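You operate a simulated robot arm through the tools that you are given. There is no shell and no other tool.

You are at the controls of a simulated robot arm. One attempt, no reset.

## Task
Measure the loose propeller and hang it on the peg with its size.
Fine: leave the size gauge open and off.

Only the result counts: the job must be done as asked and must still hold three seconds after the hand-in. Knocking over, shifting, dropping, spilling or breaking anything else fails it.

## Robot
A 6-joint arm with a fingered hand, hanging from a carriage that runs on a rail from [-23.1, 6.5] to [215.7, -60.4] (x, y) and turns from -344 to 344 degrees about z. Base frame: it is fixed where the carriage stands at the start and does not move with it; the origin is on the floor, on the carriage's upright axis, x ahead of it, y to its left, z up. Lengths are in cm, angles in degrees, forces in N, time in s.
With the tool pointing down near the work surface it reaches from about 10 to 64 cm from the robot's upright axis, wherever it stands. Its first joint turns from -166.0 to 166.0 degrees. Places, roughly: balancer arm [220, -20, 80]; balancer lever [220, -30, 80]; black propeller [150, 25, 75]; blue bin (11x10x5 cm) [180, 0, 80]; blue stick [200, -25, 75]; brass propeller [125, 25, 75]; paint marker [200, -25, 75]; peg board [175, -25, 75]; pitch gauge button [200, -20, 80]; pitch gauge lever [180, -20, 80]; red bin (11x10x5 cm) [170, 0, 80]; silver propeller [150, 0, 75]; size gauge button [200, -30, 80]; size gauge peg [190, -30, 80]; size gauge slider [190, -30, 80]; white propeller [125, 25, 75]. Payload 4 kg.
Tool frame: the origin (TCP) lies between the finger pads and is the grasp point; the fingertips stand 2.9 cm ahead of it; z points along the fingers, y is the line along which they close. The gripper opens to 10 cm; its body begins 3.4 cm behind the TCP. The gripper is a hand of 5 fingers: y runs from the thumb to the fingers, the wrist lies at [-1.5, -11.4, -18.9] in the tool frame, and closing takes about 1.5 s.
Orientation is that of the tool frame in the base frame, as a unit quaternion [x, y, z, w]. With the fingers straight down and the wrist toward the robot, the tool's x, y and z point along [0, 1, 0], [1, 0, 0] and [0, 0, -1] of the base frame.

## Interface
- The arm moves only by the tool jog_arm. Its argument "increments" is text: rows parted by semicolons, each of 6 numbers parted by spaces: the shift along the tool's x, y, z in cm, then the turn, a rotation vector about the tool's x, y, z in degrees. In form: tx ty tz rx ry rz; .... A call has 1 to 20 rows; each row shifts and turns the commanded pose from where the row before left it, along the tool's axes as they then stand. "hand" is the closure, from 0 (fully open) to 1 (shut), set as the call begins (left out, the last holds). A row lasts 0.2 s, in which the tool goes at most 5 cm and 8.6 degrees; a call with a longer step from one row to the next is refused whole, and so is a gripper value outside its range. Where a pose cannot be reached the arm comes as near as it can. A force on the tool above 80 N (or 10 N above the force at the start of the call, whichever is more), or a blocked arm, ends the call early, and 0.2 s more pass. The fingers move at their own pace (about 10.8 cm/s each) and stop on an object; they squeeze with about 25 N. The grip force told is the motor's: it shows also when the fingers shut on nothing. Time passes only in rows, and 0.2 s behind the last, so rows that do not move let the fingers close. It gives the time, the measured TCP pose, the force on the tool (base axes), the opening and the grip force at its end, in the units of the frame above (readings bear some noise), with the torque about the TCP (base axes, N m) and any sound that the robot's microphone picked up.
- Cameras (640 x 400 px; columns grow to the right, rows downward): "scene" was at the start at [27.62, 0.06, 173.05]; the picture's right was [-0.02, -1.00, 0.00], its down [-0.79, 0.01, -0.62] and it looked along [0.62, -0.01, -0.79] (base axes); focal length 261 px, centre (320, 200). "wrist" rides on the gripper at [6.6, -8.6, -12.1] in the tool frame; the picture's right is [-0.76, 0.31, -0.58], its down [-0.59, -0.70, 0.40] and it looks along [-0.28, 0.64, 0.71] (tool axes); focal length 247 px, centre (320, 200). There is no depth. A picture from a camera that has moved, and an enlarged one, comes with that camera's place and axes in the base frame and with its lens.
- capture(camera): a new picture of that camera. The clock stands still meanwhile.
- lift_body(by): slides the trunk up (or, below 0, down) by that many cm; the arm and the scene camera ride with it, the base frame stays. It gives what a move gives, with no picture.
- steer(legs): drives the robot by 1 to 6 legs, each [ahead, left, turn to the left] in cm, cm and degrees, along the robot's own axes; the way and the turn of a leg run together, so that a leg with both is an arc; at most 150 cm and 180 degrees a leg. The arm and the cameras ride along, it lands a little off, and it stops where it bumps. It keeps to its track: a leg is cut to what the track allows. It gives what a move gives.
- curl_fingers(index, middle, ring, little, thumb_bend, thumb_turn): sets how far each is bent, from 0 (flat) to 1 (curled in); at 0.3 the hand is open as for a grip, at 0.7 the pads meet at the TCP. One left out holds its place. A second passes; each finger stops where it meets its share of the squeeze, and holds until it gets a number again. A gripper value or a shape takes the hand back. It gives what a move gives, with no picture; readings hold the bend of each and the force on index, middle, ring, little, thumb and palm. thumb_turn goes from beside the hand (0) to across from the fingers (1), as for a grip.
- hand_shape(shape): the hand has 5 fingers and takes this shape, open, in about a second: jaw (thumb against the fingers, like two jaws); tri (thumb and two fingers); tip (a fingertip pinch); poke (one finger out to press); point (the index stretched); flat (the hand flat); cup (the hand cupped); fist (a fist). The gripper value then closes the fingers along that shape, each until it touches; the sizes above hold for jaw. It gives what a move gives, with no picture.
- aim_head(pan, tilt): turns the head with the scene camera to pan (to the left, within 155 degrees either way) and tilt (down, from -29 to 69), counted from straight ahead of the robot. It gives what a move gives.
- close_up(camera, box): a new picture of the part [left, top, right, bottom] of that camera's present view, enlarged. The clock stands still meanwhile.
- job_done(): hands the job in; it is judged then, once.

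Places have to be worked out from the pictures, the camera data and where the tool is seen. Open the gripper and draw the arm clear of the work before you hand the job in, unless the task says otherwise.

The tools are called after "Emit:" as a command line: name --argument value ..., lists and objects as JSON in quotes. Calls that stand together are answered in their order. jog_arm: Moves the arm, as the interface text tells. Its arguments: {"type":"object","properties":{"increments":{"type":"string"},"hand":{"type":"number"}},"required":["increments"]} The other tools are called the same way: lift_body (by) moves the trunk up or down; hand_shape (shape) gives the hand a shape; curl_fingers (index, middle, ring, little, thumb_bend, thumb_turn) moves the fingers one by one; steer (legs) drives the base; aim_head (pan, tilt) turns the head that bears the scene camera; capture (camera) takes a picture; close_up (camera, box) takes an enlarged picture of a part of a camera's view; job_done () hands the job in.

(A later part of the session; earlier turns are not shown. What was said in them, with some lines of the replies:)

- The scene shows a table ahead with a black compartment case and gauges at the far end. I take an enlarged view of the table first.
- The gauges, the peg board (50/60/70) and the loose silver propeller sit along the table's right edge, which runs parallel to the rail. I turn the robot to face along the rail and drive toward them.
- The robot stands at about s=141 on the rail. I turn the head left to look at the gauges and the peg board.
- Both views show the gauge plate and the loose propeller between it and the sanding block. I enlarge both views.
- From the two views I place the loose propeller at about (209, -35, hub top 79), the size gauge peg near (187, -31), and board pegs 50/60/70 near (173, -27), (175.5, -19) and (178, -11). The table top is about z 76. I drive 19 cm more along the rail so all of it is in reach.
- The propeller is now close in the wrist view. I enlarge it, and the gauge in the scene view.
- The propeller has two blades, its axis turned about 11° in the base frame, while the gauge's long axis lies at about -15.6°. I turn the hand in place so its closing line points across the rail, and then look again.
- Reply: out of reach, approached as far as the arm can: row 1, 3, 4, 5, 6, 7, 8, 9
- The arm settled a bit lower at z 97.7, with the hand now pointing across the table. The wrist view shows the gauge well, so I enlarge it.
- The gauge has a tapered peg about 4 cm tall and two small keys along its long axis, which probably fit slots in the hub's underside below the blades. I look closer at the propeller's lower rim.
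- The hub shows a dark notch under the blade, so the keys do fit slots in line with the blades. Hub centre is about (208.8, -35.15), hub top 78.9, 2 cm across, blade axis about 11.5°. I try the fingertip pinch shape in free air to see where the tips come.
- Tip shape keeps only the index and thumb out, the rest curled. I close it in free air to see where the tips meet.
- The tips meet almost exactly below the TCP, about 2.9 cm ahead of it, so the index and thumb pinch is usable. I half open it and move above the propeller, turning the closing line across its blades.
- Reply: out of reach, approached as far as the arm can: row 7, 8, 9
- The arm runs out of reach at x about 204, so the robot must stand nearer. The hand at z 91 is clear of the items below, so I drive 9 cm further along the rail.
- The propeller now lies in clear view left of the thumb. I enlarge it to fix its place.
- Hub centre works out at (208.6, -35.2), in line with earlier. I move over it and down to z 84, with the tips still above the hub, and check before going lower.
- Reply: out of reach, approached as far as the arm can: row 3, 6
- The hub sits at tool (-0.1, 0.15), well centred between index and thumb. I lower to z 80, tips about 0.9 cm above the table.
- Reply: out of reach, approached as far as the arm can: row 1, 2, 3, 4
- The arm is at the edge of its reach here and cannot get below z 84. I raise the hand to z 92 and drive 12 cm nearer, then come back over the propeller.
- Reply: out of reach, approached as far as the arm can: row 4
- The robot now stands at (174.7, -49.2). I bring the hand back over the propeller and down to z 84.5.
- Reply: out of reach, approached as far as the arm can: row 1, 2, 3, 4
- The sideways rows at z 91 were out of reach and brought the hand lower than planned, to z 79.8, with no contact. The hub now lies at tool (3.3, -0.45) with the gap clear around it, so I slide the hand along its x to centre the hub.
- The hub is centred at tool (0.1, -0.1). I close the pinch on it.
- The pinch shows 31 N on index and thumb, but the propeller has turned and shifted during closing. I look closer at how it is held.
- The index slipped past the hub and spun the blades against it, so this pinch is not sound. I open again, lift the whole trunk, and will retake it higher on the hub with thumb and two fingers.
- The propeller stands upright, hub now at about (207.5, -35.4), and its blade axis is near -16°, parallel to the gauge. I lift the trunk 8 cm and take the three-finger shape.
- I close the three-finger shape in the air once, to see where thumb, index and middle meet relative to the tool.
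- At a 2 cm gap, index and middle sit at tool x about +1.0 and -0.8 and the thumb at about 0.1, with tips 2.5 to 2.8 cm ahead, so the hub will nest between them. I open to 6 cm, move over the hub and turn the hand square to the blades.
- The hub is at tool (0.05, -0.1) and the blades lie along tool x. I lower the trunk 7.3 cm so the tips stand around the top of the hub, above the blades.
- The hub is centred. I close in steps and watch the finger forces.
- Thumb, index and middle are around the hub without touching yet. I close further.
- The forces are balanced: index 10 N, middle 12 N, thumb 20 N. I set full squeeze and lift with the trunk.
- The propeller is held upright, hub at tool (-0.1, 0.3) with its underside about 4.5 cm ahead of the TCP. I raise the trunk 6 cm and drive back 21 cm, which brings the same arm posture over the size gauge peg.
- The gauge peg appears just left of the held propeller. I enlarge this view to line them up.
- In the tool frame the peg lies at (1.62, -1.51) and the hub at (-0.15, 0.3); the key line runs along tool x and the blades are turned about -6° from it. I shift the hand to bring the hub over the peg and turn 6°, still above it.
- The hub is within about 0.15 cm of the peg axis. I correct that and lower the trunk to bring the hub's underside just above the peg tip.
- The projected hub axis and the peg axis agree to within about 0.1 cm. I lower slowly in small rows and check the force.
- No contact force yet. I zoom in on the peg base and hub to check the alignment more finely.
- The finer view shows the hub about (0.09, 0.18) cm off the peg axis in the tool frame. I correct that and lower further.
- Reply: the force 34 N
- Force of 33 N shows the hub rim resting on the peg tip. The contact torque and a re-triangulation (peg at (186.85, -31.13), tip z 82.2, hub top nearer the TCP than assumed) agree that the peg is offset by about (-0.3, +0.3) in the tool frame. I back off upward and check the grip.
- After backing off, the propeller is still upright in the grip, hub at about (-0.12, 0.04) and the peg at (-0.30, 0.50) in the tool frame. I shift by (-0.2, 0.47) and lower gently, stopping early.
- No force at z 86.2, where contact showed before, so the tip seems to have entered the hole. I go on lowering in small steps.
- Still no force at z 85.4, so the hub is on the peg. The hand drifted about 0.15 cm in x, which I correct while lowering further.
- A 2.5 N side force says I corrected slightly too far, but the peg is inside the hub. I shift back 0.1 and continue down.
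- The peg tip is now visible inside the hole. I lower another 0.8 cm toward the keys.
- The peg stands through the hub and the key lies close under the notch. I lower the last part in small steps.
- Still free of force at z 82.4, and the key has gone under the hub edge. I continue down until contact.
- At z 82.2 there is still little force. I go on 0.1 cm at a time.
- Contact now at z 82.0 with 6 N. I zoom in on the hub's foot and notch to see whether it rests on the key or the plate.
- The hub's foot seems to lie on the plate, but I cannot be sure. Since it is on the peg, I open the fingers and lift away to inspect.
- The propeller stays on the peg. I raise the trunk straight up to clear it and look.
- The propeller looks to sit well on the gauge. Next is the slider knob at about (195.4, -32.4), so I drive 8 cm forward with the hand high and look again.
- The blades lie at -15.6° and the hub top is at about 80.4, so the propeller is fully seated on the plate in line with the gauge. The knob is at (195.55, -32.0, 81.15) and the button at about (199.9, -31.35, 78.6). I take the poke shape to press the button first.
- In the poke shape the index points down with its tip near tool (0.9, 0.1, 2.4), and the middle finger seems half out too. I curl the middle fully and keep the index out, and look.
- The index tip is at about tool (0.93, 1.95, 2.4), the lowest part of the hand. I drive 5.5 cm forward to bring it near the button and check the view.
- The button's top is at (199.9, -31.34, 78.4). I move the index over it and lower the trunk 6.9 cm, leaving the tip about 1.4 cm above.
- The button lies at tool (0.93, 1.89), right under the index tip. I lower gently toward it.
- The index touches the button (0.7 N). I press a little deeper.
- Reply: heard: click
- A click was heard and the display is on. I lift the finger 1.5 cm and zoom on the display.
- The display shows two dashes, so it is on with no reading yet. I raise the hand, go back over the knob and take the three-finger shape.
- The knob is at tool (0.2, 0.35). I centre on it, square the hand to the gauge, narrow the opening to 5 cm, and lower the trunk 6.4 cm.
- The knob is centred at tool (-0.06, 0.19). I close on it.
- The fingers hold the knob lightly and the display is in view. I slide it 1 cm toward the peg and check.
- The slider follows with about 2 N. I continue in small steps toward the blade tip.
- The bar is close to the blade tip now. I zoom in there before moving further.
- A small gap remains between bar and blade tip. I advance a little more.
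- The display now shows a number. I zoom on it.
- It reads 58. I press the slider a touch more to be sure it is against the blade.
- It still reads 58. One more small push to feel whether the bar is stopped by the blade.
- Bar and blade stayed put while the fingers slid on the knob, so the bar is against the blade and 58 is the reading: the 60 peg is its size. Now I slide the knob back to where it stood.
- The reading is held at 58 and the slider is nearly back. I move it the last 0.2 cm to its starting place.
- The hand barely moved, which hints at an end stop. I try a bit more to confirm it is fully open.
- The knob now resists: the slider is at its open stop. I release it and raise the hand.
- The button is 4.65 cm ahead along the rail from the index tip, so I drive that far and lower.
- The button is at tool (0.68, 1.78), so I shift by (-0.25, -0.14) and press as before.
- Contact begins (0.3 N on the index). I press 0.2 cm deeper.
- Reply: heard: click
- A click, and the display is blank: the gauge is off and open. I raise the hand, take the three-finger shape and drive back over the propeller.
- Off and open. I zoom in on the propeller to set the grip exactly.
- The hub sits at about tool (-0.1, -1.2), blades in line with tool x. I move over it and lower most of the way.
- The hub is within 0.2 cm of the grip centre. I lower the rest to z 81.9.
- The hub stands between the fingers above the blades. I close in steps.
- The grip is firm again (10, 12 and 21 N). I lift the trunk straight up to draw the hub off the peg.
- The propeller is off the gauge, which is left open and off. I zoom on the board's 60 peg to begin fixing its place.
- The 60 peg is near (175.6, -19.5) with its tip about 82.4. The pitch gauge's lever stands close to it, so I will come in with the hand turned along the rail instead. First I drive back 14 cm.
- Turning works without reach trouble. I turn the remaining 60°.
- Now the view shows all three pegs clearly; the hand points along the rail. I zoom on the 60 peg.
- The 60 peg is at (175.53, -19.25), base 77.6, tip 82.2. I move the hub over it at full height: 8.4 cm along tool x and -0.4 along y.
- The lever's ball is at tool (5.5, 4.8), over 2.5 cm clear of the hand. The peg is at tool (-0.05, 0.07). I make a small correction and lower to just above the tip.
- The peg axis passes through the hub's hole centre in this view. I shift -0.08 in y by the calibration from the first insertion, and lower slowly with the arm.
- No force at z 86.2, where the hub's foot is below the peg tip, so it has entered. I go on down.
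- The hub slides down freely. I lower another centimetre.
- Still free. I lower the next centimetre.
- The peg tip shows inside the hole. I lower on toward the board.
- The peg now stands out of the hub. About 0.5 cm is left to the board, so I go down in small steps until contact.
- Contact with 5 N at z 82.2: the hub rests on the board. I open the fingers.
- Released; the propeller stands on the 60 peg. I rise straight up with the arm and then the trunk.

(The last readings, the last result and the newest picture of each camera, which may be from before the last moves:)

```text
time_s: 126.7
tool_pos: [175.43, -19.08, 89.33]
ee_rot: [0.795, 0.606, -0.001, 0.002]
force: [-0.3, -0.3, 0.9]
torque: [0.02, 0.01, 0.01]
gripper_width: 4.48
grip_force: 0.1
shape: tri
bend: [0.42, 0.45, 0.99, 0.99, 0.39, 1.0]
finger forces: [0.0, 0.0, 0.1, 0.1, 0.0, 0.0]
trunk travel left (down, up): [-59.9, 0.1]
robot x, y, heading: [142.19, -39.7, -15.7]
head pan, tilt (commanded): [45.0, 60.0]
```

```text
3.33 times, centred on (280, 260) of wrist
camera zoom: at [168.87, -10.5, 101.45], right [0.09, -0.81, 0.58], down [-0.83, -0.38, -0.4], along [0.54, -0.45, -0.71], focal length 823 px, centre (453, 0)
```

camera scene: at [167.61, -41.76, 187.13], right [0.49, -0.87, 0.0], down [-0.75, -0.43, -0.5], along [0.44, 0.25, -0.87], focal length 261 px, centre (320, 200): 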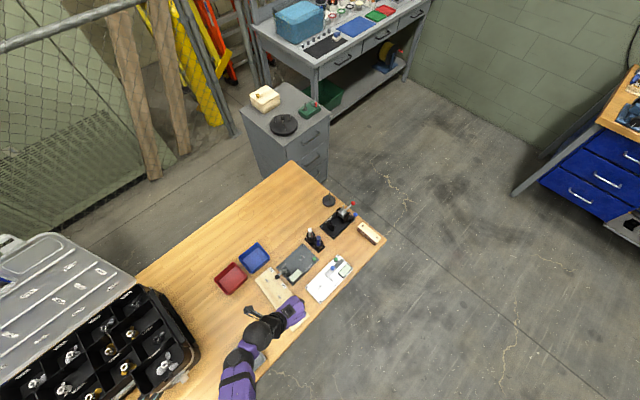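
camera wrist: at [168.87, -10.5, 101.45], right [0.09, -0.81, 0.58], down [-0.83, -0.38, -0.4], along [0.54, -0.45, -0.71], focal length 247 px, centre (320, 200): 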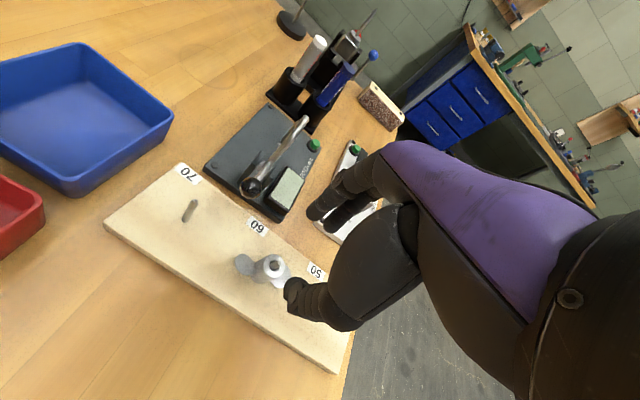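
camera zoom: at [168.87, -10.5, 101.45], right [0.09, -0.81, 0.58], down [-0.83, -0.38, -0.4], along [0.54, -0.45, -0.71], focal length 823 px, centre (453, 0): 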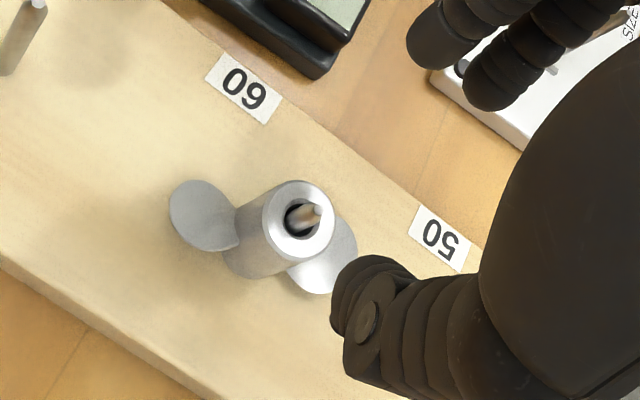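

The propeller hangs on the 60 peg, hub on the board. I draw the hand away toward the table edge at this height.

Emit:
jog_arm --increments "-2 0 0 0 0 0; -2 0 0 0 0 0; -2 0 0 0 0 0; -2 0 0 0 0 0; -2 0 0 0 0 0; 0 0 0 0 0 0"

Emit:
capture --camera "wrist"

```text
time_s: 128.1
tool_pos: [172.85, -28.52, 89.3]
ee_rot: [0.796, 0.606, 0.0, 0.002]
force: [-0.7, 0.3, -0.6]
torque: [0.02, 0.02, -0.01]
gripper_width: 4.47
grip_force: 0.1
shape: tri
bend: [0.42, 0.45, 0.99, 0.99, 0.39, 1.0]
finger forces: [0.0, 0.1, 0.0, 0.0, 0.0, 0.1]
trunk travel left (down, up): [-59.9, 0.1]
robot x, y, heading: [142.54, -39.75, -15.5]
head pan, tilt (commanded): [45.0, 60.0]
```

```text
taken
camera wrist: at [166.28, -19.96, 101.45], right [0.09, -0.81, 0.58], down [-0.83, -0.38, -0.4], along [0.54, -0.44, -0.71], focal length 247 px, centre (320, 200)
```

wrist: 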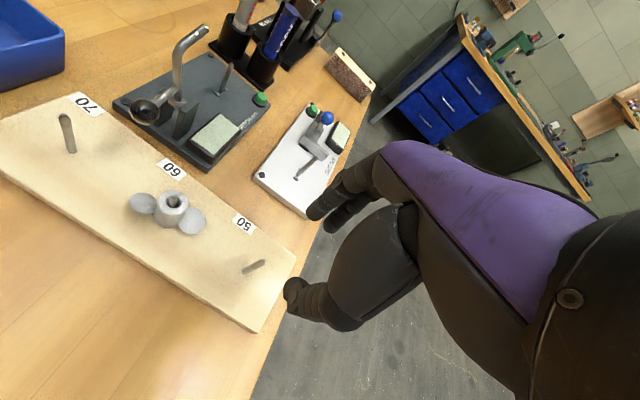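

All looks in order. I draw the hand on off the table and check the gauge once more.

Emit:
close_up --camera "wrist" --box '[235, 80, 395, 220]'

Emit:
jog_arm --increments "-2 0 0 0 0 0; -2 0 0 0 0 0; -2 0 0 0 0 0; -2 0 0 0 0 0; -2 0 0 0 0 0; -2 0 0 0 0 0; -2 0 0 0 0 0; 0 0 0 0 0 0" --hand 0

Emit:
capture --camera "scene"

Emit:
close_up --camera "scene" --box '[210, 180, 410, 330]'

```text
2.86 times, centred on (315, 150) of wrist
camera zoom: at [166.28, -19.96, 101.45], right [0.09, -0.81, 0.58], down [-0.83, -0.38, -0.4], along [0.54, -0.44, -0.71], focal length 706 px, centre (334, 343)
```

zoom: 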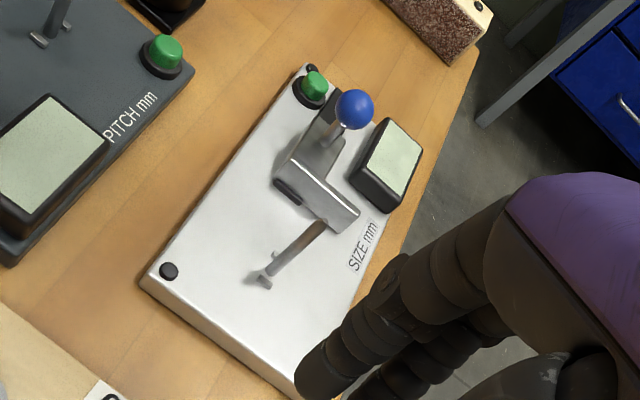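

```text
time_s: 129.9
tool_pos: [169.06, -42.3, 89.33]
ee_rot: [0.795, 0.607, 0.0, 0.001]
force: [-0.3, -0.8, 0.3]
torque: [0.01, -0.02, 0.0]
gripper_width: 9.98
grip_force: 0.0
shape: tri
bend: [0.3, 0.3, 0.99, 0.99, 0.3, 0.98]
finger forces: [0.0, 0.1, 0.0, 0.0, 0.0, 0.0]
trunk travel left (down, up): [-59.9, 0.1]
robot x, y, heading: [142.21, -39.79, -15.7]
head pan, tilt (commanded): [45.0, 60.0]
```

```text
taken
camera scene: at [167.61, -41.76, 187.13], right [0.49, -0.87, 0.0], down [-0.75, -0.43, -0.5], along [0.44, 0.25, -0.87], focal length 261 px, centre (320, 200)
```

scene: 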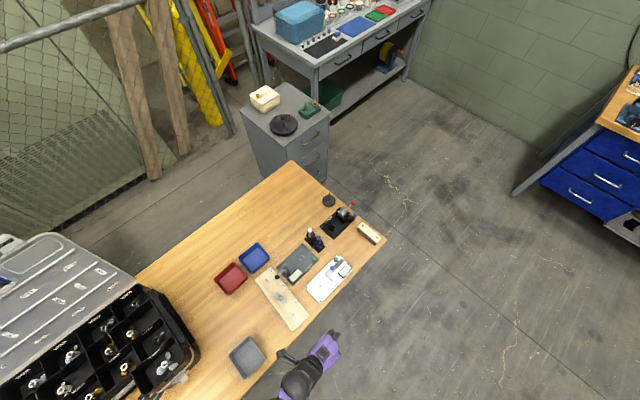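

```text
2.67 times, centred on (310, 255) of scene
camera zoom: at [167.61, -41.76, 187.13], right [0.49, -0.87, 0.0], down [-0.75, -0.43, -0.5], along [0.44, 0.25, -0.87], focal length 696 px, centre (347, 53)
```

zoom: 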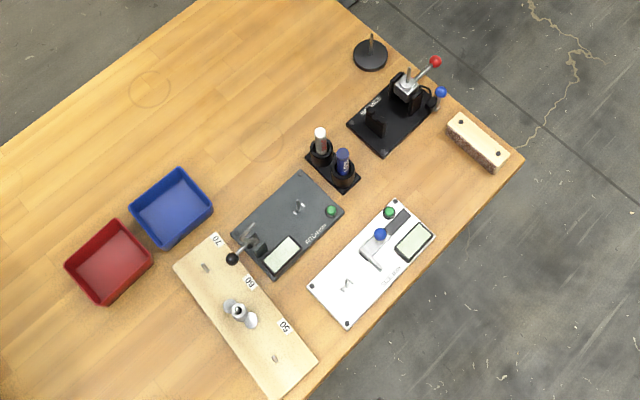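

The propeller hangs on the 60 peg, the size gauge display is blank with its slider at the open stop, nothing else has moved, and the hand is open and off the table. I hand the job in.

Emit:
job_done

```text
The job is handed in.
```

The loose propeller measured 58 mm on the size gauge, so I hung it on the 60 peg. It sits fully down, with its hub resting on the board.

I left the size gauge off and with its slider at the open stop. The last pictures show nothing else on the table moved or knocked over. The hand is open and off the table, and the job is handed in.

My first grip on the propeller spun and shifted it a little on the table, and the first try at seating it on the gauge peg touched off-centre. I corrected both before measuring. The reading stayed at 58 with the slider against the blade, though the hub has a little play on the gauge peg. Even with that play, 60 is the nearest peg.
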